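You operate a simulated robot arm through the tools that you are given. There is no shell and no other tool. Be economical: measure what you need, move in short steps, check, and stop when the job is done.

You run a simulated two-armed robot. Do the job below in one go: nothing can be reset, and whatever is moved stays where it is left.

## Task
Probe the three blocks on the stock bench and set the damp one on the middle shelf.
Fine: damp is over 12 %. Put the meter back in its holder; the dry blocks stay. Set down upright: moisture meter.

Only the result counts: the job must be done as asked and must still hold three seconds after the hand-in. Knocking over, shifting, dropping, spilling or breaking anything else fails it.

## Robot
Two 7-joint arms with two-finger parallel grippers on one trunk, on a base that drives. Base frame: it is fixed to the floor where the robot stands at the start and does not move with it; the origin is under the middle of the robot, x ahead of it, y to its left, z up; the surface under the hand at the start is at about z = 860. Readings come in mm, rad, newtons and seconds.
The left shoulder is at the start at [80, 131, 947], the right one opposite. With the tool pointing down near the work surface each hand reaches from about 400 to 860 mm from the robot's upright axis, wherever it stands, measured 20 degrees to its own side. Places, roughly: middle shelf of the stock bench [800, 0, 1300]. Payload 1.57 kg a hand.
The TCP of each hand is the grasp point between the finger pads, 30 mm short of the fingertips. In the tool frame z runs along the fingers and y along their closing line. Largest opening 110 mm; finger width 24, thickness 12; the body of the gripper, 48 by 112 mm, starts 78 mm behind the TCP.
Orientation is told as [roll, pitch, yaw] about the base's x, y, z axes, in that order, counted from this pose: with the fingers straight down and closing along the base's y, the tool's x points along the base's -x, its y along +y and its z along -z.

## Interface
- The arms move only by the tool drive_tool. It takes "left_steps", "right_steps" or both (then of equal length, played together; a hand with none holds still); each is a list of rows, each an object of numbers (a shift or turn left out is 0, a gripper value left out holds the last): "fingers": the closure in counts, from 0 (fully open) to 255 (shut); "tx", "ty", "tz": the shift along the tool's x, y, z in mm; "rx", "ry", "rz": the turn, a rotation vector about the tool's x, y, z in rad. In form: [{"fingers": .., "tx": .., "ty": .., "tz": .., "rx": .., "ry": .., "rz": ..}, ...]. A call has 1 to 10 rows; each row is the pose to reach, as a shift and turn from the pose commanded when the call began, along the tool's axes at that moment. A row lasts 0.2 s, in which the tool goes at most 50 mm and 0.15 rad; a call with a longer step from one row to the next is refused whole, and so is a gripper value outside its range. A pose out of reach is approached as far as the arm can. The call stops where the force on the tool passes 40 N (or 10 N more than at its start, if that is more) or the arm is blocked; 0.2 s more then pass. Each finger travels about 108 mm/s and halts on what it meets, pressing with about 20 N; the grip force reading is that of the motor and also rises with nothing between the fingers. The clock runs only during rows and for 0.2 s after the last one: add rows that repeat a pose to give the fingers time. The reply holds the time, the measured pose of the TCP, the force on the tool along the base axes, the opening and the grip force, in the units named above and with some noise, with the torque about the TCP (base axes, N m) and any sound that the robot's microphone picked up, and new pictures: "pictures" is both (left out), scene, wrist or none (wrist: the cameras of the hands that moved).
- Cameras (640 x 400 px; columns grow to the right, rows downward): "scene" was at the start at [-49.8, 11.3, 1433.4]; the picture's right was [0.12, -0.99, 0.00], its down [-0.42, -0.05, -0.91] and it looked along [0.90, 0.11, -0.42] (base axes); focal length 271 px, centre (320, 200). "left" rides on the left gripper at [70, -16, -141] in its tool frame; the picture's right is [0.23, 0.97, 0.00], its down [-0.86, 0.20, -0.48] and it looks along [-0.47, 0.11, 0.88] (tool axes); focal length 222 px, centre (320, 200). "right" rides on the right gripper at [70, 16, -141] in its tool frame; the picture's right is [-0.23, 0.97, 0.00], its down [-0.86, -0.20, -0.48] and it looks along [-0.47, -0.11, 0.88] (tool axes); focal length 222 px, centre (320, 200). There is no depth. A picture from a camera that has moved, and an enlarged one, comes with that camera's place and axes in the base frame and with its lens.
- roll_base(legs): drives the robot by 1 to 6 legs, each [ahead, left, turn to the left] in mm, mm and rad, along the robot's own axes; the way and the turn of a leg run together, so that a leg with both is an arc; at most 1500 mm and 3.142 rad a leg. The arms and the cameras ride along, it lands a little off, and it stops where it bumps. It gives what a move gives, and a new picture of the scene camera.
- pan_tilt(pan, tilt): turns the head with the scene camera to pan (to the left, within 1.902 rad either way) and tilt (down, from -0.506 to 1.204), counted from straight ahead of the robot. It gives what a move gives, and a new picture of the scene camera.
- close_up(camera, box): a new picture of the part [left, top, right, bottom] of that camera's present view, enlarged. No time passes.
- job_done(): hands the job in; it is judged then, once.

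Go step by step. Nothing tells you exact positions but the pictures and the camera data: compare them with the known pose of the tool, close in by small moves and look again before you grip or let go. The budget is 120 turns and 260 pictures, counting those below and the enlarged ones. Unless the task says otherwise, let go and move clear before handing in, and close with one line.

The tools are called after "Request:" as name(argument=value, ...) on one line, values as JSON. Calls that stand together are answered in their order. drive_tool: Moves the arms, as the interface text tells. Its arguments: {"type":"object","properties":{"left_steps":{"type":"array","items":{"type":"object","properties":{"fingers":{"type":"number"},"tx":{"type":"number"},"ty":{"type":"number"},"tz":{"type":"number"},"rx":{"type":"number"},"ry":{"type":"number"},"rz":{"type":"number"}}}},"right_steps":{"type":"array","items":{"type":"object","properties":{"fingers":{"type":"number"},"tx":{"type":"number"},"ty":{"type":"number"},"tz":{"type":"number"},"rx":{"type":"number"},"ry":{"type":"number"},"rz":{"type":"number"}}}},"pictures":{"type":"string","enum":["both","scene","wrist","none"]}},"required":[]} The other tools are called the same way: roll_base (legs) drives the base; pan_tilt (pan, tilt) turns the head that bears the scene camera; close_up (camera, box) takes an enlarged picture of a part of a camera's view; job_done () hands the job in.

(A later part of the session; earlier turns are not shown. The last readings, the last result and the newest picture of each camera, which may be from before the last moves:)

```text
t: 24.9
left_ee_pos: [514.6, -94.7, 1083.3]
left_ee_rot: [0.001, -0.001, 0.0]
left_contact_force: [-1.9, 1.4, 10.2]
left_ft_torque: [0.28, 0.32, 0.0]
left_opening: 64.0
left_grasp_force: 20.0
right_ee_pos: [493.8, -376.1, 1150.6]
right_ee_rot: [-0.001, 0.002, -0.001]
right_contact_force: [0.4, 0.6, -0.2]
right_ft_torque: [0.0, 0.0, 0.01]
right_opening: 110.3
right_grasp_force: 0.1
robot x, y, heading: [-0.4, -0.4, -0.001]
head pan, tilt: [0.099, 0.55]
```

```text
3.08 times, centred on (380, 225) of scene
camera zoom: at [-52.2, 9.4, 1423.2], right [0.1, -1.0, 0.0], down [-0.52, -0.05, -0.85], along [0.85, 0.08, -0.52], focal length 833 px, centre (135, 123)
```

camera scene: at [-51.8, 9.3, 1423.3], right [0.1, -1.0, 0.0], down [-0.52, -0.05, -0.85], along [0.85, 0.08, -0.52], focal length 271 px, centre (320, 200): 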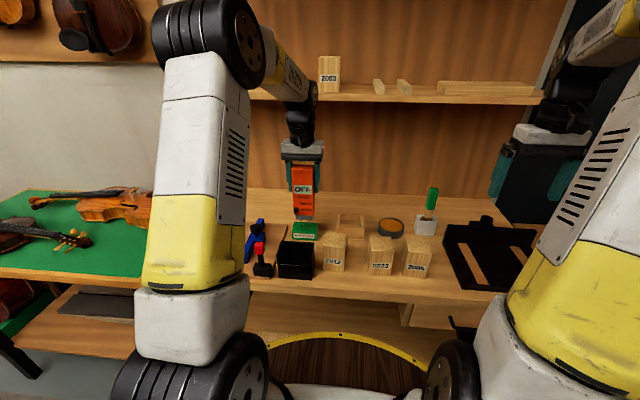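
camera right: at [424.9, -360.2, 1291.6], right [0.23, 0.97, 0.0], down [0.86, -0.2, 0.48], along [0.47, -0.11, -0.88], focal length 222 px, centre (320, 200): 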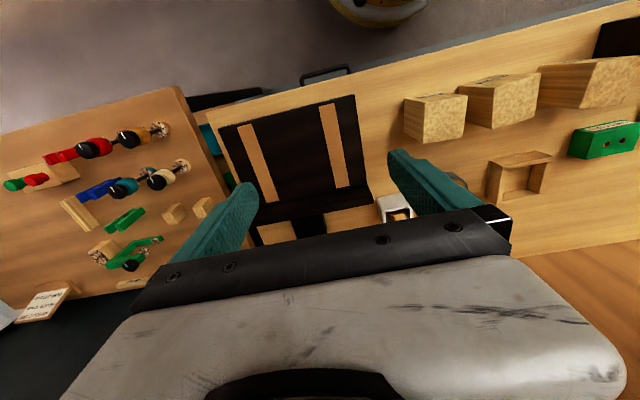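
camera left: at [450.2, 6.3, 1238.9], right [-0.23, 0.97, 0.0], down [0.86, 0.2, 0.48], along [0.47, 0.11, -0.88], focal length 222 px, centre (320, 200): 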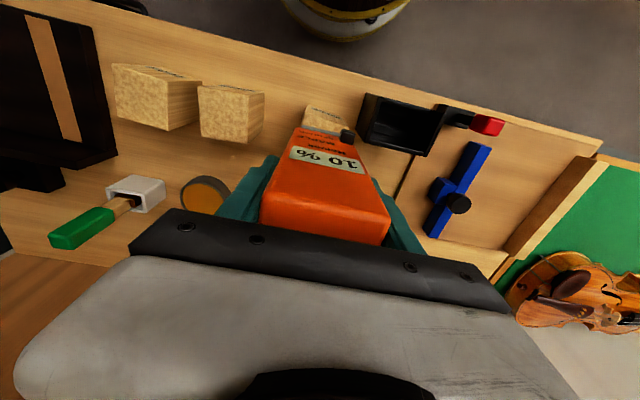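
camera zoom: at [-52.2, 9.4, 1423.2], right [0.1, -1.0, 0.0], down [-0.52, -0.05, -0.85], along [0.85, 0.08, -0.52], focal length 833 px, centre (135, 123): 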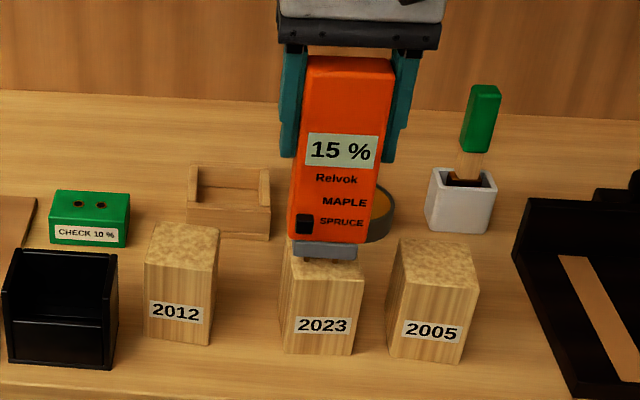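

2023 reads 15 %. I'll probe 2005 at (517, -194) too, moving the right hand out of the way as I go.

Request:
drive_tool(left_steps=[{"tz": -20}, {"tz": -40}, {"tz": -40, "ty": -33}, {"tz": -40, "ty": -66, "tx": -2}, {"tz": -40, "ty": -99, "tx": -2}, {"tz": -25, "ty": -99, "tx": -2}, {"tz": -15, "ty": -99, "tx": -2}, {"tz": -15, "ty": -99, "tx": -2}], right_steps=[{"ty": -30}, {"ty": -60}, {"ty": -80}, {"ty": -80}, {"ty": -80}, {"ty": -80}, {"ty": -80}, {"ty": -80}], pictures="none")

Request:
close_up(camera="scene", box=[310, 160, 450, 290])

```text
t: 26.7
left_ee_pos: [519.4, -195.0, 1098.0]
left_ee_rot: [0.001, -0.001, 0.0]
left_contact_force: [-0.5, -0.2, -2.5]
left_ft_torque: [0.0, -0.02, 0.01]
left_opening: 64.0
left_grasp_force: 20.0
right_ee_pos: [494.2, -454.4, 1151.2]
right_ee_rot: [-0.001, 0.0, 0.0]
right_contact_force: [0.8, 0.5, -0.1]
right_ft_torque: [-0.01, -0.03, -0.02]
right_opening: 109.8
right_grasp_force: 0.1
robot x, y, heading: [2.2, 0.5, -0.001]
head pan, tilt: [0.099, 0.55]
```

```text
3.08 times, centred on (380, 225) of scene
camera zoom: at [-51.8, 9.2, 1423.3], right [0.1, -1.0, 0.0], down [-0.52, -0.05, -0.85], along [0.85, 0.08, -0.52], focal length 833 px, centre (135, 123)
```

zoom: 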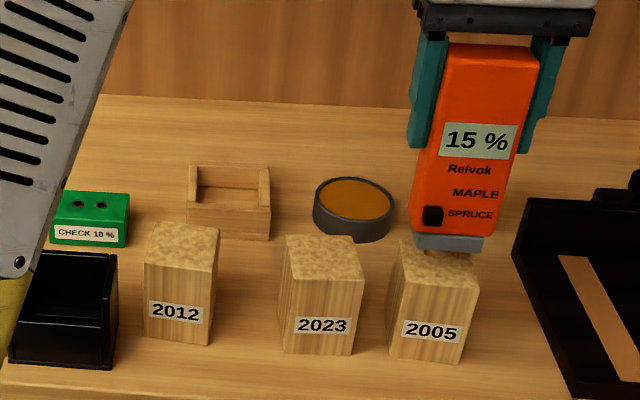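

Request:
drive_tool(left_steps=[{"tz": 4, "ty": 5}, {"tz": 7, "ty": 5}, {"tz": 10, "ty": 5}, {"tz": 13, "ty": 5}, {"tz": 15, "ty": 5}, {"tz": 15, "ty": 5}], pictures="none")

Request:
close_up(camera="scene", box=[310, 160, 450, 290])

```text
t: 28.1
left_ee_pos: [516.4, -189.2, 1082.9]
left_ee_rot: [-0.001, 0.0, 0.001]
left_contact_force: [-0.7, 1.2, 9.4]
left_ft_torque: [0.22, 0.2, 0.01]
left_opening: 63.9
left_grasp_force: 20.3
right_ee_pos: [495.1, -454.3, 1150.0]
right_ee_rot: [-0.001, -0.002, 0.0]
right_contact_force: [0.8, 0.2, -0.6]
right_ft_torque: [0.04, -0.01, 0.0]
right_opening: 110.1
right_grasp_force: 0.1
robot x, y, heading: [-3.1, 0.9, -0.008]
head pan, tilt: [0.099, 0.55]
```

```text
3.08 times, centred on (380, 225) of scene
camera zoom: at [-52.2, 9.3, 1423.2], right [0.1, -1.0, 0.0], down [-0.52, -0.05, -0.85], along [0.85, 0.08, -0.52], focal length 833 px, centre (135, 123)
```

zoom: 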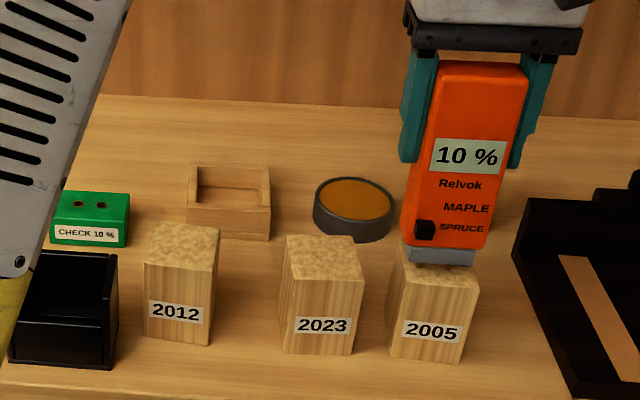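

Readings: 2012 is 7 %, 2023 is 15 % and 2005 is 10 %, so the damp one is 2023. Now the meter goes back: lift, then travel back above the holder.

Request:
drive_tool(left_steps=[{"tz": -40}, {"tz": -80}, {"tz": -120}, {"tz": -120, "ty": 45}, {"tz": -120, "ty": 90, "tx": 5}, {"tz": -120, "ty": 135, "tx": 10}, {"tz": -120, "ty": 180, "tx": 15}, {"tz": -120, "ty": 225, "tx": 20}, {"tz": -120, "ty": 270, "tx": 25}, {"tz": -120, "ty": 316.6, "tx": 31}], pictures="none")

Request:
drive_tool(left_steps=[{"tz": 40}, {"tz": 80}, {"tz": 110}, {"tz": 110}], pictures="wrist")

Request:
close_up(camera="scene", box=[240, 170, 360, 290])

```text
t: 30.3
left_ee_pos: [488.9, 128.2, 1202.1]
left_ee_rot: [0.001, 0.0, -0.002]
left_contact_force: [0.1, -0.2, -1.6]
left_ft_torque: [0.04, -0.01, 0.01]
left_opening: 63.8
left_grasp_force: 19.8
right_ee_pos: [495.2, -456.3, 1149.7]
right_ee_rot: [0.0, 0.001, -0.001]
right_contact_force: [-0.1, 0.8, -0.1]
right_ft_torque: [0.0, -0.01, 0.0]
right_opening: 110.0
right_grasp_force: 0.0
robot x, y, heading: [1.3, -3.9, 0.001]
head pan, tilt: [0.099, 0.55]
```

```text
t: 31.3
left_ee_pos: [484.9, 129.1, 1091.7]
left_ee_rot: [0.001, -0.002, 0.0]
left_contact_force: [0.6, 0.5, -3.6]
left_ft_torque: [0.02, 0.02, 0.03]
left_opening: 64.1
left_grasp_force: 20.0
right_ee_pos: [495.1, -455.4, 1149.5]
right_ee_rot: [-0.002, 0.0, 0.0]
right_contact_force: [-0.6, -0.3, -0.7]
right_ft_torque: [-0.03, -0.02, 0.01]
right_opening: 109.9
right_grasp_force: 0.1
robot x, y, heading: [1.1, 0.6, -0.003]
head pan, tilt: [0.099, 0.55]
camera left: at [417.1, 111.2, 1233.2], right [-0.23, 0.97, 0.0], down [0.86, 0.2, 0.48], along [0.47, 0.11, -0.88], focal length 222 px, centre (320, 200)
```

left: 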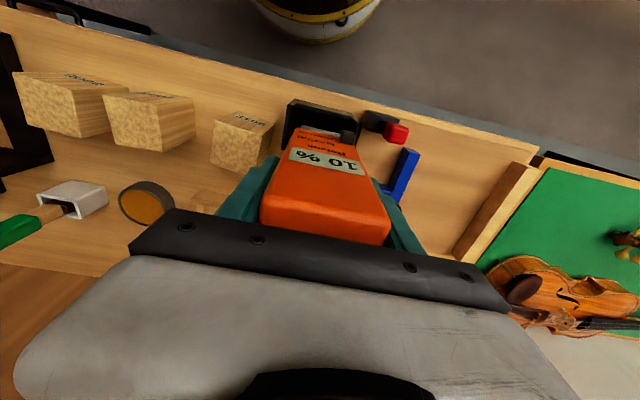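

```text
3.33 times, centred on (300, 230) of scene
camera zoom: at [-51.9, 9.3, 1423.2], right [0.1, -1.0, 0.0], down [-0.52, -0.05, -0.85], along [0.85, 0.08, -0.52], focal length 902 px, centre (387, 100)
```

zoom: 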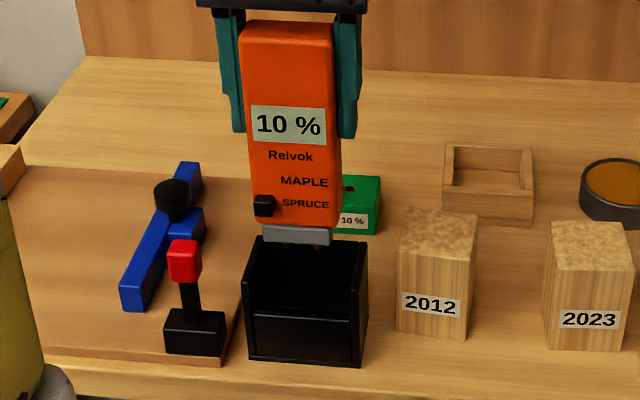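

Aligned as it was before. I'm lowering into the holder.

Request:
drive_tool(left_steps=[{"tz": 25}, {"tz": 50}, {"tz": 70}, {"tz": 80}, {"tz": 85}, {"tz": 88}, {"tz": 88}], pictures="none")

Request:
close_up(camera="scene", box=[240, 170, 360, 290])

```text
t: 32.9
left_ee_pos: [485.2, 127.9, 1004.7]
left_ee_rot: [-0.002, 0.001, 0.001]
left_contact_force: [-0.1, -0.8, -3.2]
left_ft_torque: [-0.03, 0.01, 0.04]
left_opening: 63.8
left_grasp_force: 19.8
right_ee_pos: [495.6, -455.5, 1149.0]
right_ee_rot: [0.001, -0.002, 0.001]
right_contact_force: [-0.3, -0.4, 0.4]
right_ft_torque: [0.03, -0.05, -0.03]
right_opening: 110.2
right_grasp_force: 0.0
robot x, y, heading: [-1.8, 0.3, 0.001]
head pan, tilt: [0.099, 0.55]
```

```text
3.33 times, centred on (300, 230) of scene
camera zoom: at [-51.8, 9.3, 1423.2], right [0.1, -1.0, 0.0], down [-0.52, -0.05, -0.85], along [0.85, 0.08, -0.52], focal length 902 px, centre (387, 100)
```

zoom: 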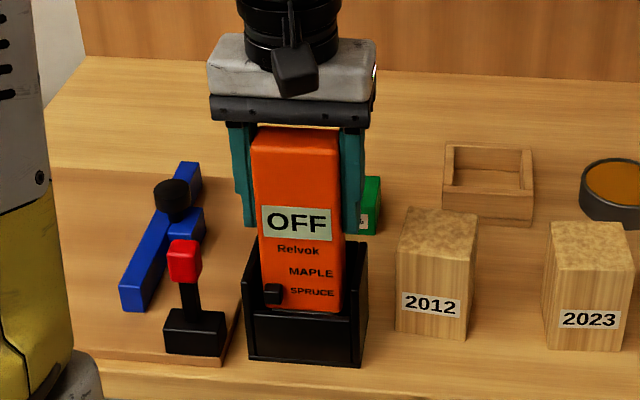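

OFF again, so it has docked. The meter slid about 4 mm up in the grip while probing, so I'll lower to contact before opening.

Request:
drive_tool(left_steps=[{"tz": 2}, {"tz": 3}, {"tz": 4}, {"tz": 5}, {"tz": 5}], pictures="none")

Request:
close_up(camera="scene", box=[240, 170, 360, 290])

```text
t: 34.1
left_ee_pos: [487.5, 128.8, 1001.6]
left_ee_rot: [0.0, -0.003, 0.0]
left_contact_force: [0.3, 3.4, 16.7]
left_ft_torque: [0.17, -0.19, 0.02]
left_opening: 63.9
left_grasp_force: 19.9
right_ee_pos: [494.8, -455.5, 1150.6]
right_ee_rot: [-0.001, -0.001, -0.001]
right_contact_force: [-0.3, -0.2, 0.1]
right_ft_torque: [-0.01, 0.02, -0.01]
right_opening: 110.1
right_grasp_force: 0.1
robot x, y, heading: [0.9, -1.1, 0.001]
head pan, tilt: [0.099, 0.55]
```

```text
3.33 times, centred on (300, 230) of scene
camera zoom: at [-52.3, 9.3, 1423.2], right [0.1, -1.0, 0.0], down [-0.52, -0.05, -0.85], along [0.85, 0.08, -0.52], focal length 902 px, centre (387, 100)
```

zoom: 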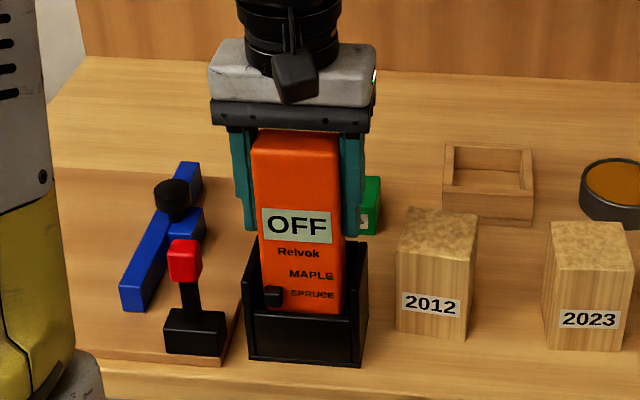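

Contact, and the meter is seated. I'll back off the push a touch, open evenly and rise.

Request:
drive_tool(left_steps=[{"tz": -1}, {"fingers": 130, "tz": -1}, {"fingers": 0, "tz": -1}, {"fingers": 0, "tz": -1}, {"fingers": 0, "tz": -1}, {"fingers": 0, "tz": -40}, {"fingers": 0, "tz": -90}, {"fingers": 0, "tz": -140}], pictures="wrist")

Request:
close_up(camera="scene", box=[240, 170, 360, 290])

```text
t: 35.9
left_ee_pos: [485.6, 126.2, 1140.4]
left_ee_rot: [0.001, 0.001, -0.002]
left_contact_force: [0.3, 0.6, -0.1]
left_ft_torque: [0.03, 0.01, -0.03]
left_opening: 110.1
left_grasp_force: 0.0
right_ee_pos: [495.0, -455.2, 1149.5]
right_ee_rot: [0.001, 0.0, -0.002]
right_contact_force: [0.1, -0.4, 0.0]
right_ft_torque: [0.01, 0.04, 0.0]
right_opening: 110.0
right_grasp_force: 0.1
robot x, y, heading: [-3.8, 0.6, -0.0]
head pan, tilt: [0.099, 0.55]
camera left: at [416.6, 110.0, 1281.0], right [-0.23, 0.97, 0.0], down [0.86, 0.2, 0.48], along [0.47, 0.11, -0.88], focal length 222 px, centre (320, 200)
```

left: 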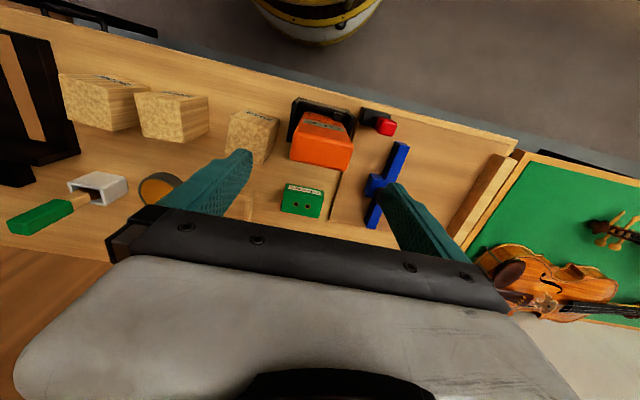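

```text
3.33 times, centred on (300, 230) of scene
camera zoom: at [-51.6, 9.3, 1423.3], right [0.1, -1.0, 0.0], down [-0.52, -0.05, -0.85], along [0.85, 0.08, -0.52], focal length 902 px, centre (387, 100)
```

zoom: 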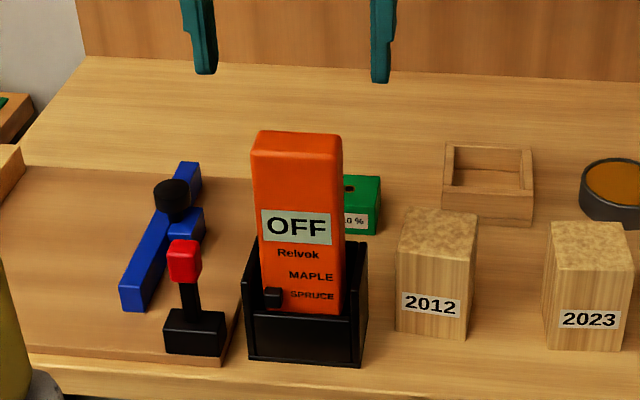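

The meter is home and upright. For the shelf I'll hold block 2023 by its sides with the hand pitched forward about 60°. I'll bring the left hand to y -98 with that pitch and check reach.

Request:
drive_tool(left_steps=[{"ty": -32, "tz": -20, "ry": -0.15}, {"ty": -64, "tz": -40, "ry": -0.3}, {"ty": -96, "tz": -40, "ry": -0.45}, {"ty": -128, "tz": -40, "ry": -0.6}, {"ty": -160, "tz": -40, "ry": -0.75}, {"ty": -192, "tz": -40, "ry": -0.9}, {"ty": -224, "tz": -40, "ry": -1.047}, {"ty": -224, "tz": -40, "ry": -1.047}], pictures="both")

```text
t: 37.7
left_ee_pos: [485.9, -96.7, 1179.7]
left_ee_rot: [0.0, -1.047, -0.001]
left_contact_force: [0.0, -0.6, 0.8]
left_ft_torque: [0.02, 0.02, 0.05]
left_opening: 110.0
left_grasp_force: 0.0
right_ee_pos: [494.7, -456.2, 1149.9]
right_ee_rot: [0.0, 0.0, 0.001]
right_contact_force: [0.6, -0.8, 0.3]
right_ft_torque: [0.0, -0.01, 0.0]
right_opening: 109.8
right_grasp_force: 0.1
robot x, y, heading: [-1.0, -2.2, -0.001]
head pan, tilt: [0.099, 0.55]
camera scene: at [-51.9, 9.2, 1423.2], right [0.1, -1.0, 0.0], down [-0.52, -0.05, -0.85], along [0.85, 0.08, -0.52], focal length 271 px, centre (320, 200)
camera left: at [329.3, -114.3, 1190.0], right [-0.11, 0.97, -0.2], down [0.01, 0.2, 0.98], along [0.99, 0.11, -0.03], focal length 222 px, centre (320, 200)
```

scene: 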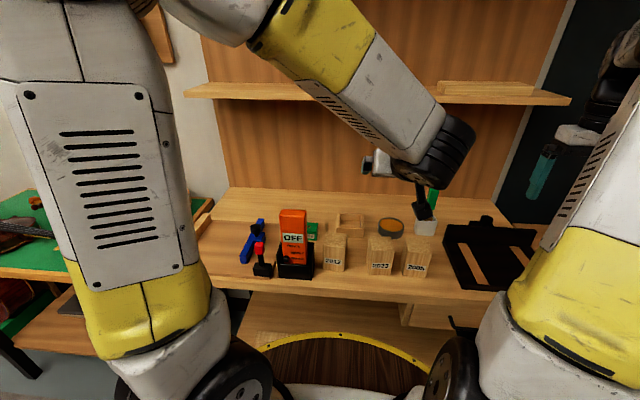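
left: 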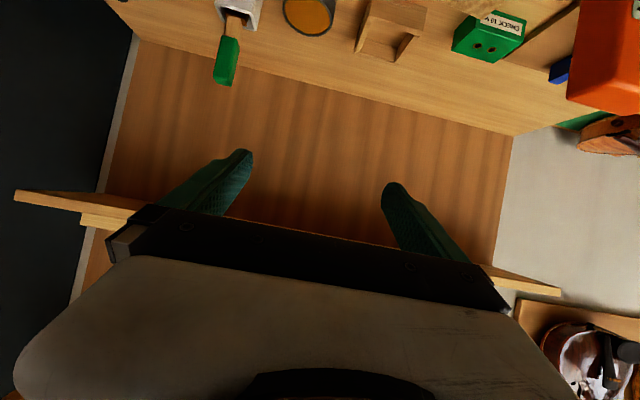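

Reached cleanly. I narrow the opening to about 80 mm and come down above block 2023 (centre about (517, -100)), then look before straddling it.

Request:
drive_tool(left_steps=[{"fingers": 70, "tx": 26.7, "tz": 23.8, "ty": -1}, {"fingers": 70, "tx": 53.4, "tz": 47.6, "ty": -1}, {"fingers": 70, "tx": 80, "tz": 71.4, "ty": -1}, {"fingers": 70, "tx": 106.7, "tz": 95.1, "ty": -1}, {"fingers": 70, "tx": 106.7, "tz": 95.1, "ty": -1}], pictures="both")

Request:
close_up(camera="scene", box=[310, 160, 450, 290])

```text
t: 38.9
left_ee_pos: [515.5, -96.0, 1040.3]
left_ee_rot: [-0.002, -1.048, 0.001]
left_contact_force: [0.4, 0.4, -1.2]
left_ft_torque: [-0.01, 0.01, 0.05]
left_opening: 79.9
left_grasp_force: 0.0
right_ee_pos: [494.8, -454.2, 1150.0]
right_ee_rot: [0.0, 0.0, -0.001]
right_contact_force: [0.7, 0.4, 0.4]
right_ft_torque: [-0.01, 0.0, 0.0]
right_opening: 109.8
right_grasp_force: 0.2
robot x, y, heading: [-1.0, -3.1, -0.003]
head pan, tilt: [0.099, 0.55]
camera scene: at [-51.9, 9.2, 1423.2], right [0.1, -1.0, 0.0], down [-0.52, -0.05, -0.85], along [0.85, 0.08, -0.52], focal length 271 px, centre (320, 200)
camera left: at [360.1, -114.1, 1049.8], right [-0.11, 0.97, -0.2], down [0.01, 0.2, 0.98], along [0.99, 0.11, -0.04], focal length 222 px, centre (320, 200)
```

scene: 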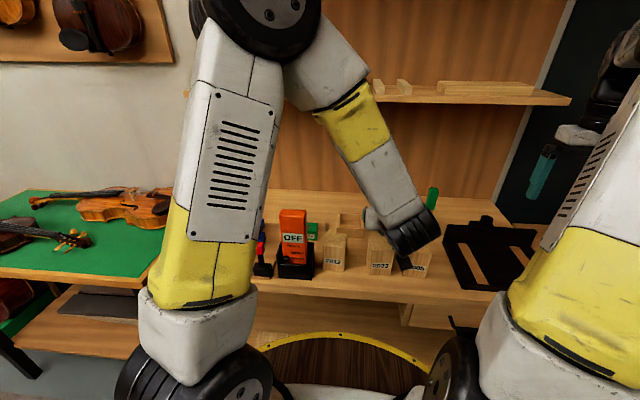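
left: 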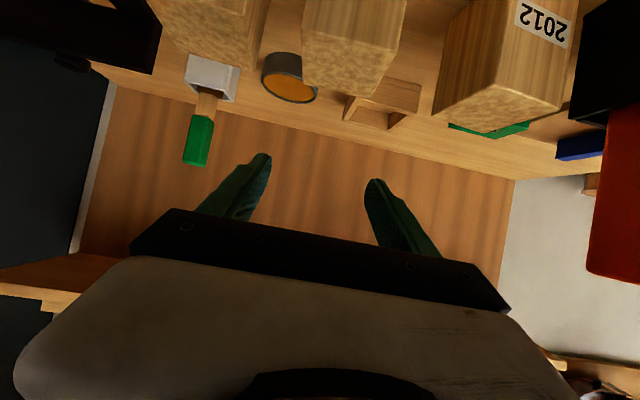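

```text
3.08 times, centred on (380, 225) of scene
camera zoom: at [-51.9, 9.2, 1423.2], right [0.1, -1.0, 0.0], down [-0.52, -0.05, -0.85], along [0.85, 0.08, -0.52], focal length 833 px, centre (135, 123)
```

zoom: 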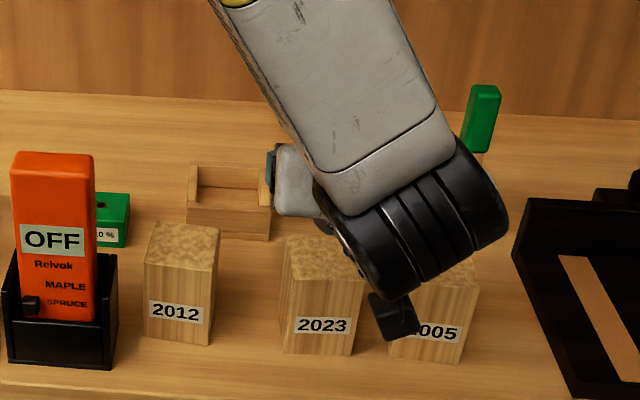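

Well clear so far. I'm lowering to just above the block top to check the straddle.

Request:
drive_tool(left_steps=[{"tx": 26, "tz": 15}, {"tx": 48.5, "tz": 28}, {"tx": 48.5, "tz": 28}], pictures="both")

Request:
close_up(camera="left", box=[140, 0, 480, 210])

```text
t: 39.7
left_ee_pos: [516.9, -96.4, 983.4]
left_ee_rot: [-0.001, -1.045, -0.001]
left_contact_force: [-0.1, -0.7, -0.6]
left_ft_torque: [0.0, -0.01, 0.02]
left_opening: 79.4
left_grasp_force: 0.1
right_ee_pos: [494.0, -455.5, 1149.6]
right_ee_rot: [-0.001, 0.001, 0.001]
right_contact_force: [-1.0, -0.8, -0.1]
right_ft_torque: [0.01, 0.02, 0.03]
right_opening: 110.0
right_grasp_force: 0.1
robot x, y, heading: [-3.3, -1.1, 0.003]
head pan, tilt: [0.099, 0.55]
camera scene: at [-51.9, 9.2, 1423.2], right [0.1, -1.0, 0.0], down [-0.52, -0.05, -0.85], along [0.85, 0.08, -0.52], focal length 271 px, centre (320, 200)
camera left: at [359.5, -114.2, 993.8], right [-0.11, 0.97, -0.2], down [0.01, 0.2, 0.98], along [0.99, 0.11, -0.04], focal length 222 px, centre (320, 200)
```

scene: 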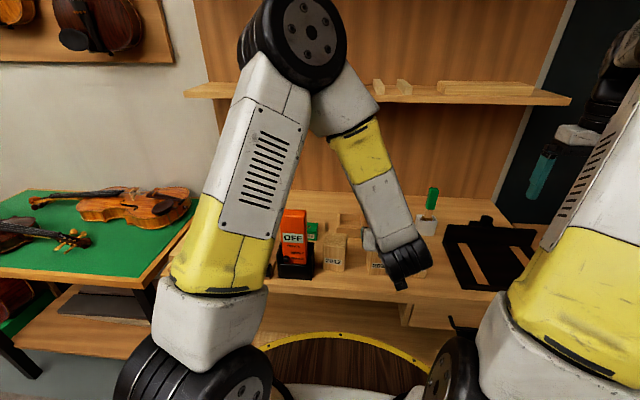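
left: 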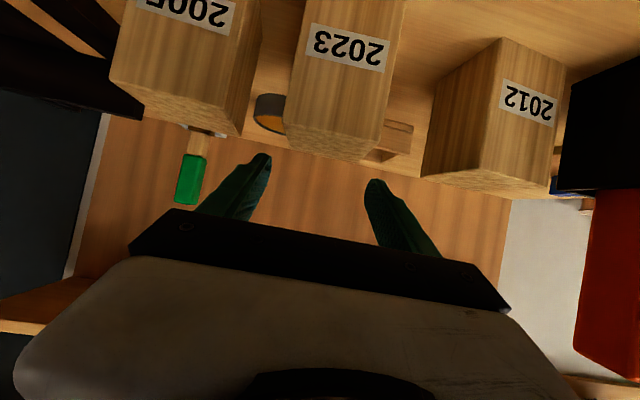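

```text
1.88 times, centred on (310, 105) of left
camera zoom: at [359.5, -114.2, 993.8], right [-0.11, 0.97, -0.2], down [0.01, 0.2, 0.98], along [0.99, 0.11, -0.04], focal length 418 px, centre (339, 379)
```

zoom: 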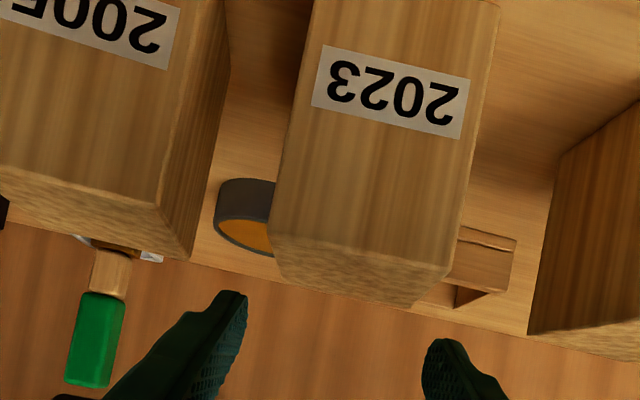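

Block 2023 spans y -130 to -72, and the fingers sit at about -138 and -57, clear of 2005 at -162. I'm descending to z 912 and closing.

Request:
drive_tool(left_steps=[{"tx": 20, "tz": 11.5, "ty": -1}, {"tx": 40, "tz": 23, "ty": -1}, {"tx": 61.5, "tz": 35.5, "ty": -1}, {"tx": 61.5, "tz": 35.5, "ty": -1}], pictures="wrist")

```text
t: 40.7
left_ee_pos: [515.8, -99.9, 913.2]
left_ee_rot: [0.001, -1.047, 0.0]
left_contact_force: [0.2, -0.3, -0.7]
left_ft_torque: [0.0, 0.0, -0.01]
left_opening: 79.8
left_grasp_force: 0.0
right_ee_pos: [494.6, -455.5, 1149.1]
right_ee_rot: [0.0, 0.0, 0.0]
right_contact_force: [0.7, 0.7, 0.2]
right_ft_torque: [0.02, 0.03, 0.01]
right_opening: 110.3
right_grasp_force: 0.1
robot x, y, heading: [-1.8, -0.7, -0.001]
head pan, tilt: [0.099, 0.55]
camera left: at [359.6, -115.8, 923.1], right [-0.11, 0.97, -0.2], down [0.01, 0.2, 0.98], along [0.99, 0.11, -0.04], focal length 222 px, centre (320, 200)
```

left: 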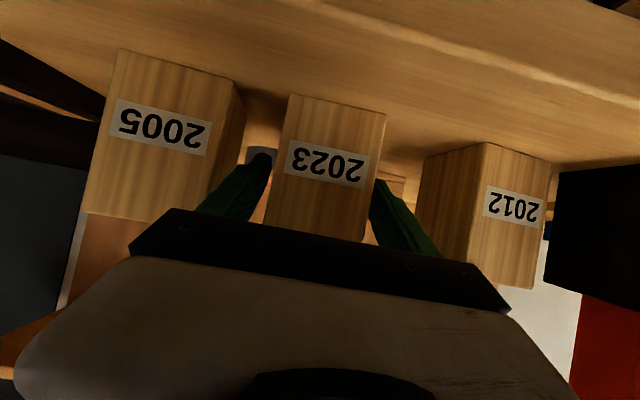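

Straddled cleanly. I'm closing and then lifting a little.

Request:
drive_tool(left_steps=[{"fingers": 110}, {"fingers": 255}, {"fingers": 255}, {"fingers": 255}, {"fingers": 255}], pictures="wrist")

Request:
drive_tool(left_steps=[{"tx": -8.7, "tz": -5}, {"tx": -17.3, "tz": -10}, {"tx": -34.6, "tz": -20}, {"tx": -34.6, "tz": -20}], pictures="both")

```text
t: 41.9
left_ee_pos: [515.4, -98.4, 912.9]
left_ee_rot: [-0.001, -1.049, 0.0]
left_contact_force: [0.2, -0.7, 0.8]
left_ft_torque: [0.02, -0.08, -0.04]
left_opening: 60.0
left_grasp_force: 19.6
right_ee_pos: [494.9, -455.7, 1149.6]
right_ee_rot: [0.0, 0.0, 0.0]
right_contact_force: [0.6, -0.2, -0.6]
right_ft_torque: [-0.01, 0.0, 0.03]
right_opening: 110.1
right_grasp_force: 0.0
robot x, y, heading: [0.2, -1.9, 0.003]
head pan, tilt: [0.099, 0.55]
camera left: at [359.5, -115.7, 923.2], right [-0.11, 0.97, -0.2], down [0.01, 0.2, 0.98], along [0.99, 0.11, -0.04], focal length 222 px, centre (320, 200)
```

left: 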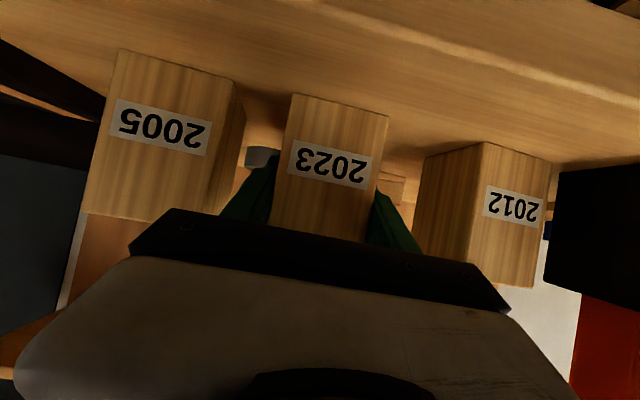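

```text
t: 42.9
left_ee_pos: [515.6, -98.1, 953.5]
left_ee_rot: [0.0, -1.047, -0.001]
left_contact_force: [0.3, -0.4, -1.5]
left_ft_torque: [0.02, -0.02, 0.0]
left_opening: 59.8
left_grasp_force: 20.3
right_ee_pos: [494.2, -456.4, 1150.2]
right_ee_rot: [-0.002, -0.002, 0.001]
right_contact_force: [0.2, 0.2, -0.3]
right_ft_torque: [0.01, -0.03, 0.0]
right_opening: 110.1
right_grasp_force: 0.1
robot x, y, heading: [-1.2, 1.6, -0.002]
head pan, tilt: [0.099, 0.55]
camera scene: at [-51.8, 9.2, 1423.3], right [0.1, -1.0, 0.0], down [-0.52, -0.05, -0.85], along [0.85, 0.08, -0.52], focal length 271 px, centre (320, 200)
camera left: at [359.2, -115.5, 963.5], right [-0.11, 0.97, -0.2], down [0.01, 0.2, 0.98], along [0.99, 0.11, -0.04], focal length 222 px, centre (320, 200)
```

scene: 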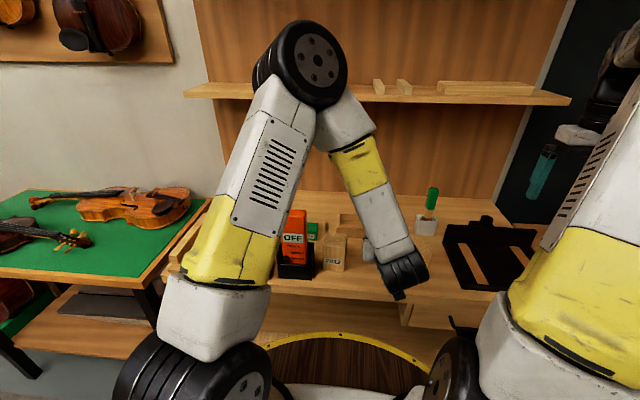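
left: 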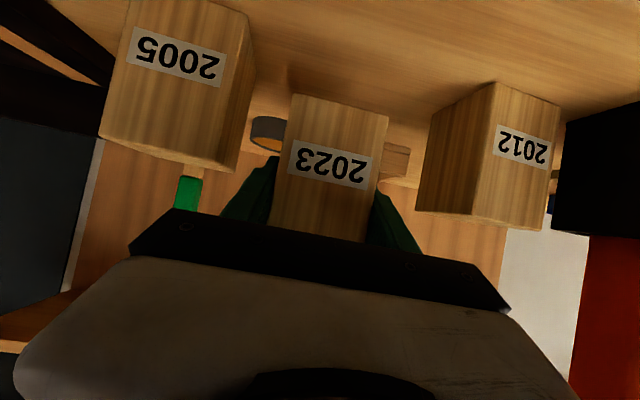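

Held firmly, with the block's bottom 53 mm below the TCP. I'm lifting straight up in front of the shelf.

Request:
drive_tool(left_steps=[{"tx": -41.9, "tz": -24.2}, {"tx": -83.8, "tz": -48.4}, {"tx": -125.7, "tz": -72.6}, {"tx": -167.6, "tz": -96.8}, {"tx": -209.5, "tz": -121}, {"tx": -251.4, "tz": -145.2}, {"tx": -293.3, "tz": -169.4}, {"tx": -335.2, "tz": -193.6}, {"tx": -377.1, "tz": -217.8}, {"tx": -377.1, "tz": -217.8}], pictures="both")

Request:
pan_tilt(pan=0.1, tilt=0.15)

```text
t: 45.1
left_ee_pos: [516.1, -97.9, 1390.2]
left_ee_rot: [0.0, -1.047, 0.0]
left_contact_force: [-0.1, -0.2, -0.9]
left_ft_torque: [0.0, 0.0, 0.04]
left_opening: 59.7
left_grasp_force: 20.5
right_ee_pos: [494.4, -456.4, 1149.3]
right_ee_rot: [0.001, 0.0, -0.001]
right_contact_force: [-0.5, 0.1, 0.1]
right_ft_torque: [0.0, 0.01, -0.02]
right_opening: 110.0
right_grasp_force: 0.1
robot x, y, heading: [-0.0, 0.9, 0.005]
head pan, tilt: [0.099, 0.55]
camera scene: at [-51.9, 9.2, 1423.2], right [0.1, -1.0, 0.0], down [-0.52, -0.05, -0.85], along [0.85, 0.08, -0.52], focal length 271 px, centre (320, 200)
camera left: at [359.6, -115.2, 1399.7], right [-0.11, 0.97, -0.2], down [0.01, 0.2, 0.98], along [0.99, 0.11, -0.04], focal length 222 px, centre (320, 200)
```

scene: 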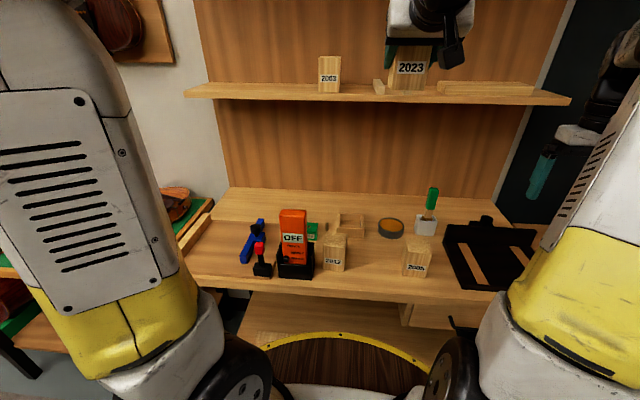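
left: 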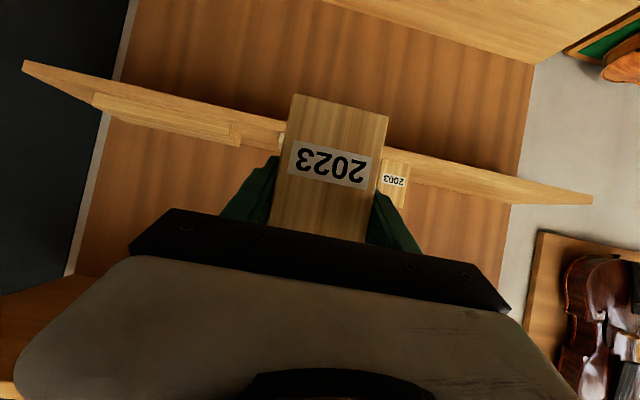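

```text
t: 45.9
left_ee_pos: [515.7, -99.0, 1389.9]
left_ee_rot: [-0.001, -1.048, -0.001]
left_contact_force: [-0.4, -0.1, -1.0]
left_ft_torque: [-0.01, -0.01, -0.02]
left_opening: 59.9
left_grasp_force: 19.9
right_ee_pos: [494.9, -455.1, 1150.4]
right_ee_rot: [-0.001, 0.002, 0.0]
right_contact_force: [-0.3, -0.2, -0.2]
right_ft_torque: [-0.01, 0.04, -0.02]
right_opening: 109.8
right_grasp_force: 0.1
robot x, y, heading: [-1.9, -0.7, -0.001]
head pan, tilt: [0.099, 0.15]
camera scene: at [-49.0, 9.5, 1460.1], right [0.1, -1.0, 0.0], down [-0.15, -0.01, -0.99], along [0.98, 0.1, -0.15], focal length 271 px, centre (320, 200)
```

scene: 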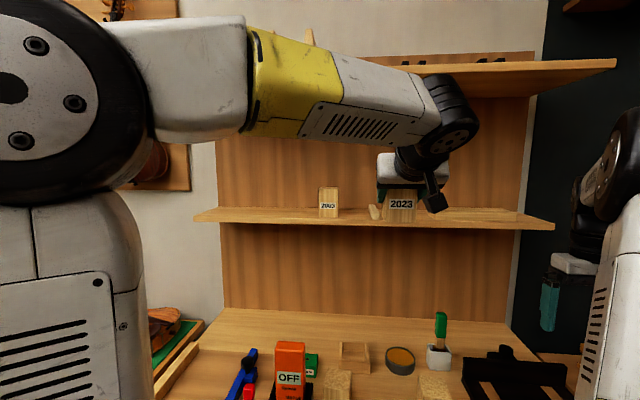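

Request:
close_up(camera="scene", box=[190, 170, 430, 250])

Request:
close_up(camera="left", box=[360, 120, 620, 280])

```text
2.67 times, centred on (310, 210) of scene
camera zoom: at [-49.0, 9.5, 1460.1], right [0.1, -1.0, 0.0], down [-0.15, -0.01, -0.99], along [0.98, 0.1, -0.15], focal length 722 px, centre (347, 173)
```

zoom: 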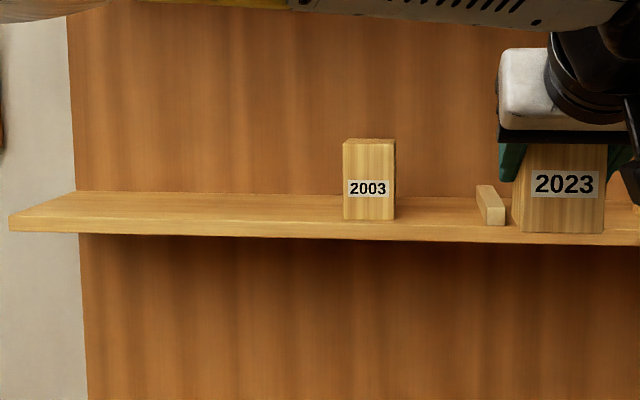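

```text
2.46 times, centred on (490, 200) of left
camera zoom: at [359.7, -115.3, 1399.2], right [-0.11, 0.97, -0.2], down [0.01, 0.2, 0.98], along [0.99, 0.11, -0.04], focal length 547 px, centre (-98, 200)
```

zoom: 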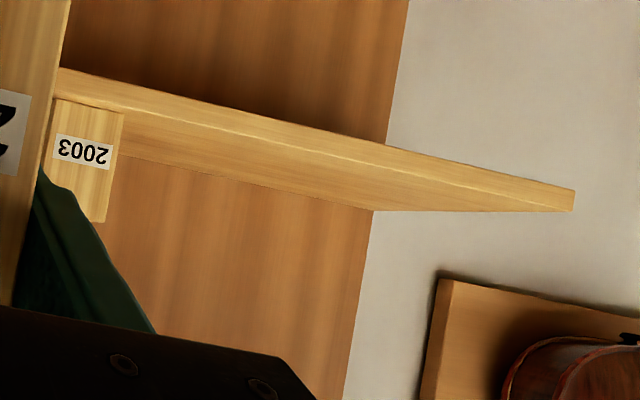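

From two cameras, the shelf top is at about z 1280, its front edge at x 758, and it runs back to 935. Block 2003 spans y 39–97. I'll place 2023 to its left at about (805, 190), so I move sideways in front of the shelf first.

Request:
drive_tool(left_steps=[{"ty": 48}, {"ty": 96}, {"ty": 144}, {"ty": 192}, {"ty": 240}, {"ty": 288}, {"ty": 288}], pictures="both")

```text
t: 47.5
left_ee_pos: [516.0, 189.3, 1387.5]
left_ee_rot: [0.0, -1.046, 0.0]
left_contact_force: [0.0, 0.0, -2.4]
left_ft_torque: [0.01, -0.01, -0.01]
left_opening: 59.6
left_grasp_force: 19.8
right_ee_pos: [495.6, -455.5, 1149.6]
right_ee_rot: [0.001, -0.001, 0.0]
right_contact_force: [1.1, -0.1, -0.5]
right_ft_torque: [0.0, -0.04, -0.01]
right_opening: 110.1
right_grasp_force: 0.1
robot x, y, heading: [2.2, -2.9, -0.001]
head pan, tilt: [0.099, 0.15]
camera scene: at [-49.0, 9.6, 1460.2], right [0.1, -0.99, 0.0], down [-0.15, -0.01, -0.99], along [0.98, 0.1, -0.15], focal length 271 px, centre (320, 200)
camera left: at [359.0, 172.3, 1398.4], right [-0.11, 0.97, -0.2], down [0.01, 0.2, 0.98], along [0.99, 0.11, -0.04], focal length 222 px, centre (320, 200)
```

scene: 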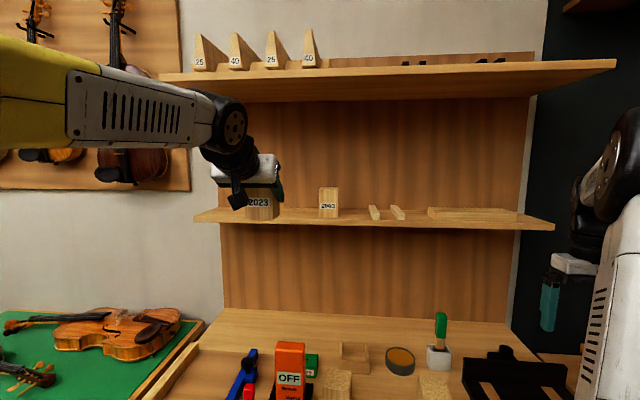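
left: 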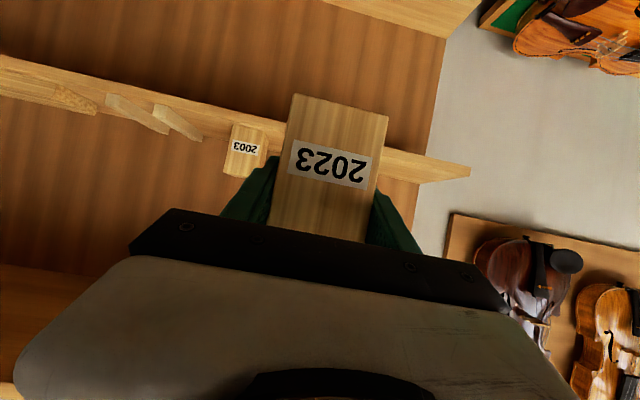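

I'm moving forward over the shelf in steps, watching the reach.

Request:
drive_tool(left_steps=[{"tx": -24.1, "tz": 41.7}, {"tx": -48.2, "tz": 83.4}, {"tx": -72.3, "tz": 125.1}, {"tx": -96.4, "tz": 166.8}, {"tx": -120.5, "tz": 208.5}, {"tx": -144.6, "tz": 250.2}, {"tx": -144.6, "tz": 250.2}], pictures="both")

Request:
close_up(camera="scene", box=[190, 120, 430, 250])

```text
t: 49.1
left_ee_pos: [805.3, 188.6, 1387.9]
left_ee_rot: [-0.001, -1.045, -0.001]
left_contact_force: [0.3, -0.1, -1.5]
left_ft_torque: [0.01, 0.02, 0.04]
left_opening: 60.0
left_grasp_force: 20.3
right_ee_pos: [494.3, -456.8, 1149.8]
right_ee_rot: [0.002, 0.002, 0.0]
right_contact_force: [-0.1, -0.7, 0.1]
right_ft_torque: [0.02, 0.03, 0.01]
right_opening: 110.0
right_grasp_force: 0.0
robot x, y, heading: [0.8, -0.1, 0.001]
head pan, tilt: [0.099, 0.15]
camera scene: at [-48.7, 9.5, 1460.2], right [0.1, -1.0, 0.0], down [-0.15, -0.01, -0.99], along [0.98, 0.1, -0.15], focal length 271 px, centre (320, 200)
camera left: at [649.0, 171.4, 1397.9], right [-0.11, 0.97, -0.2], down [0.01, 0.2, 0.98], along [0.99, 0.11, -0.04], focal length 222 px, centre (320, 200)
```

scene: 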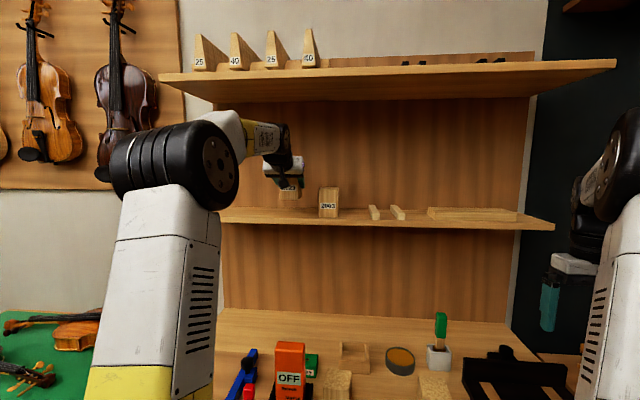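
left: 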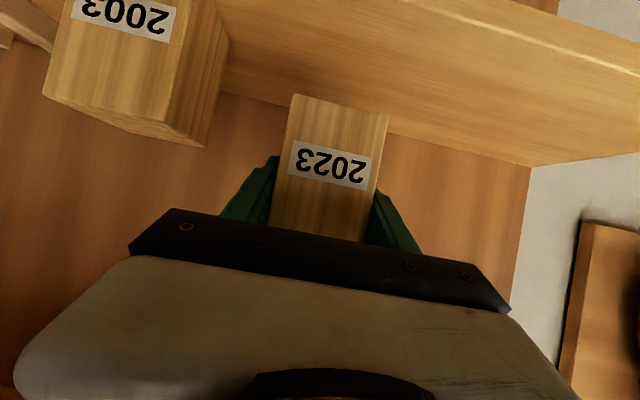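

```text
2.67 times, centred on (310, 185) of scene
camera zoom: at [-48.7, 9.5, 1460.2], right [0.1, -1.0, 0.0], down [-0.15, -0.01, -0.99], along [0.98, 0.1, -0.15], focal length 722 px, centre (347, 240)
```

zoom: 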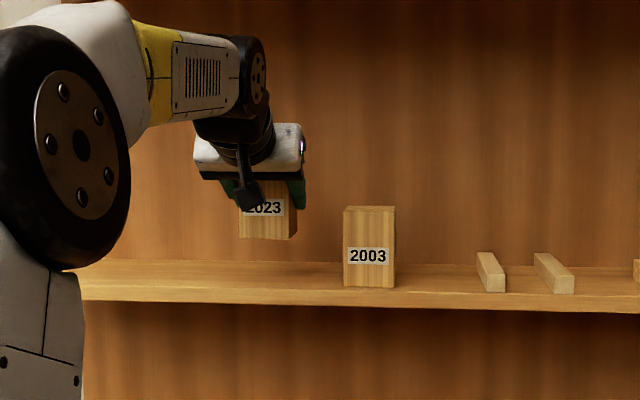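

Reach is fine. The block is about 55 mm above the shelf and at the same depth as 2003. I'm lowering most of that.

Request:
drive_tool(left_steps=[{"tx": -5, "tz": 8.7}, {"tx": 17, "tz": 21.4}, {"tx": 36, "tz": 32.4}, {"tx": 36, "tz": 32.4}], pictures="wrist")

Request:
close_up(camera="scene", box=[220, 140, 380, 240])

```text
t: 50.1
left_ee_pos: [815.4, 190.8, 1340.1]
left_ee_rot: [0.0, -1.048, -0.001]
left_contact_force: [0.2, 0.2, -1.7]
left_ft_torque: [-0.01, 0.0, 0.0]
left_opening: 59.9
left_grasp_force: 20.3
right_ee_pos: [494.2, -456.2, 1149.7]
right_ee_rot: [0.001, 0.001, 0.0]
right_contact_force: [-0.5, 0.8, 0.4]
right_ft_torque: [-0.02, 0.0, 0.0]
right_opening: 110.3
right_grasp_force: 0.0
robot x, y, heading: [-1.3, -2.1, 0.001]
head pan, tilt: [0.099, 0.15]
camera left: at [658.7, 172.2, 1350.5], right [-0.11, 0.97, -0.2], down [0.01, 0.2, 0.98], along [0.99, 0.11, -0.04], focal length 222 px, centre (320, 200)
```

left: 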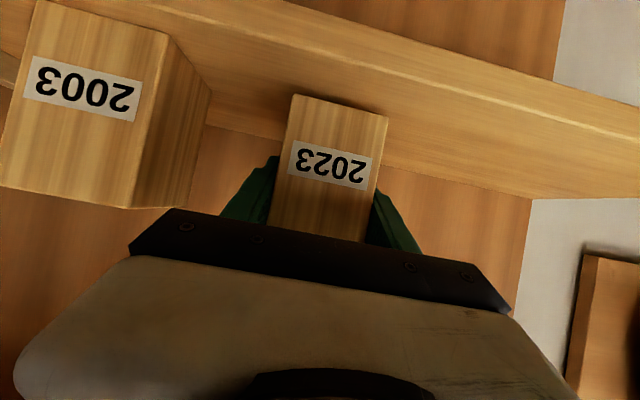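

```text
4.00 times, centred on (300, 190) of scene
camera zoom: at [-48.9, 9.6, 1460.2], right [0.1, -1.0, 0.0], down [-0.15, -0.01, -0.99], along [0.98, 0.1, -0.15], focal length 1082 px, centre (400, 240)
```

zoom: 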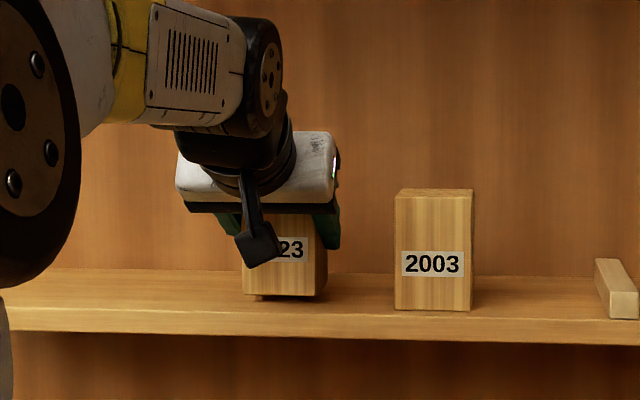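

A few millimetres remain, so I'm lowering to contact.

Request:
drive_tool(left_steps=[{"tx": 2.6, "tz": 1.5}, {"tx": 4.3, "tz": 2.5}, {"tx": 5.2, "tz": 3}, {"tx": 6.1, "tz": 3.5}, {"tx": 6.1, "tz": 3.5}], pictures="none")

Request:
close_up(camera="scene", box=[220, 140, 380, 240])

```text
t: 51.3
left_ee_pos: [813.9, 189.3, 1334.2]
left_ee_rot: [-0.001, -1.05, 0.0]
left_contact_force: [0.4, 0.2, -2.1]
left_ft_torque: [-0.03, 0.03, 0.0]
left_opening: 60.1
left_grasp_force: 19.9
right_ee_pos: [494.7, -455.8, 1150.2]
right_ee_rot: [0.0, 0.001, 0.001]
right_contact_force: [0.0, -0.5, 0.3]
right_ft_torque: [0.03, -0.01, 0.01]
right_opening: 110.0
right_grasp_force: 0.0
robot x, y, heading: [0.9, 3.1, 0.003]
head pan, tilt: [0.099, 0.15]
```

```text
4.00 times, centred on (300, 190) of scene
camera zoom: at [-48.9, 9.6, 1460.2], right [0.1, -1.0, 0.0], down [-0.15, -0.01, -0.99], along [0.98, 0.1, -0.15], focal length 1082 px, centre (400, 240)
```

zoom: 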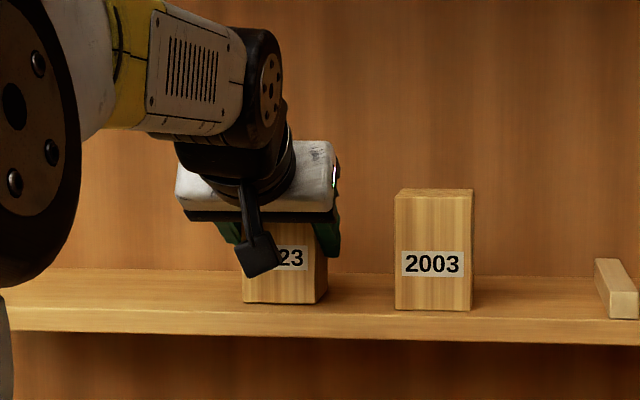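

Request:
drive_tool(left_steps=[{"tx": 0.9, "tz": 0.5}, {"tx": 1.7, "tz": 1}, {"tx": 2.6, "tz": 1.5}, {"tx": 3.5, "tz": 2}, {"tx": 3.5, "tz": 2}], pictures="none")

Request:
close_up(camera="scene", box=[220, 140, 380, 240])

```text
t: 52.5
left_ee_pos: [815.4, 189.6, 1333.2]
left_ee_rot: [0.0, -1.054, 0.001]
left_contact_force: [5.8, 2.2, 18.4]
left_ft_torque: [0.01, 0.28, -0.06]
left_opening: 59.9
left_grasp_force: 20.3
right_ee_pos: [494.5, -455.6, 1149.1]
right_ee_rot: [-0.001, -0.001, -0.001]
right_contact_force: [-0.4, -1.1, -0.7]
right_ft_torque: [0.0, 0.03, -0.01]
right_opening: 110.1
right_grasp_force: 0.1
robot x, y, heading: [-0.7, 0.8, -0.006]
head pan, tilt: [0.099, 0.15]
```

```text
4.00 times, centred on (300, 190) of scene
camera zoom: at [-49.3, 9.5, 1460.2], right [0.1, -1.0, 0.0], down [-0.15, -0.01, -0.99], along [0.98, 0.1, -0.15], focal length 1082 px, centre (400, 240)
```

zoom: 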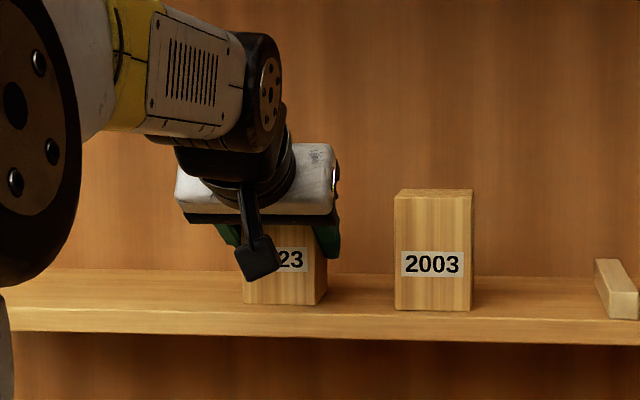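

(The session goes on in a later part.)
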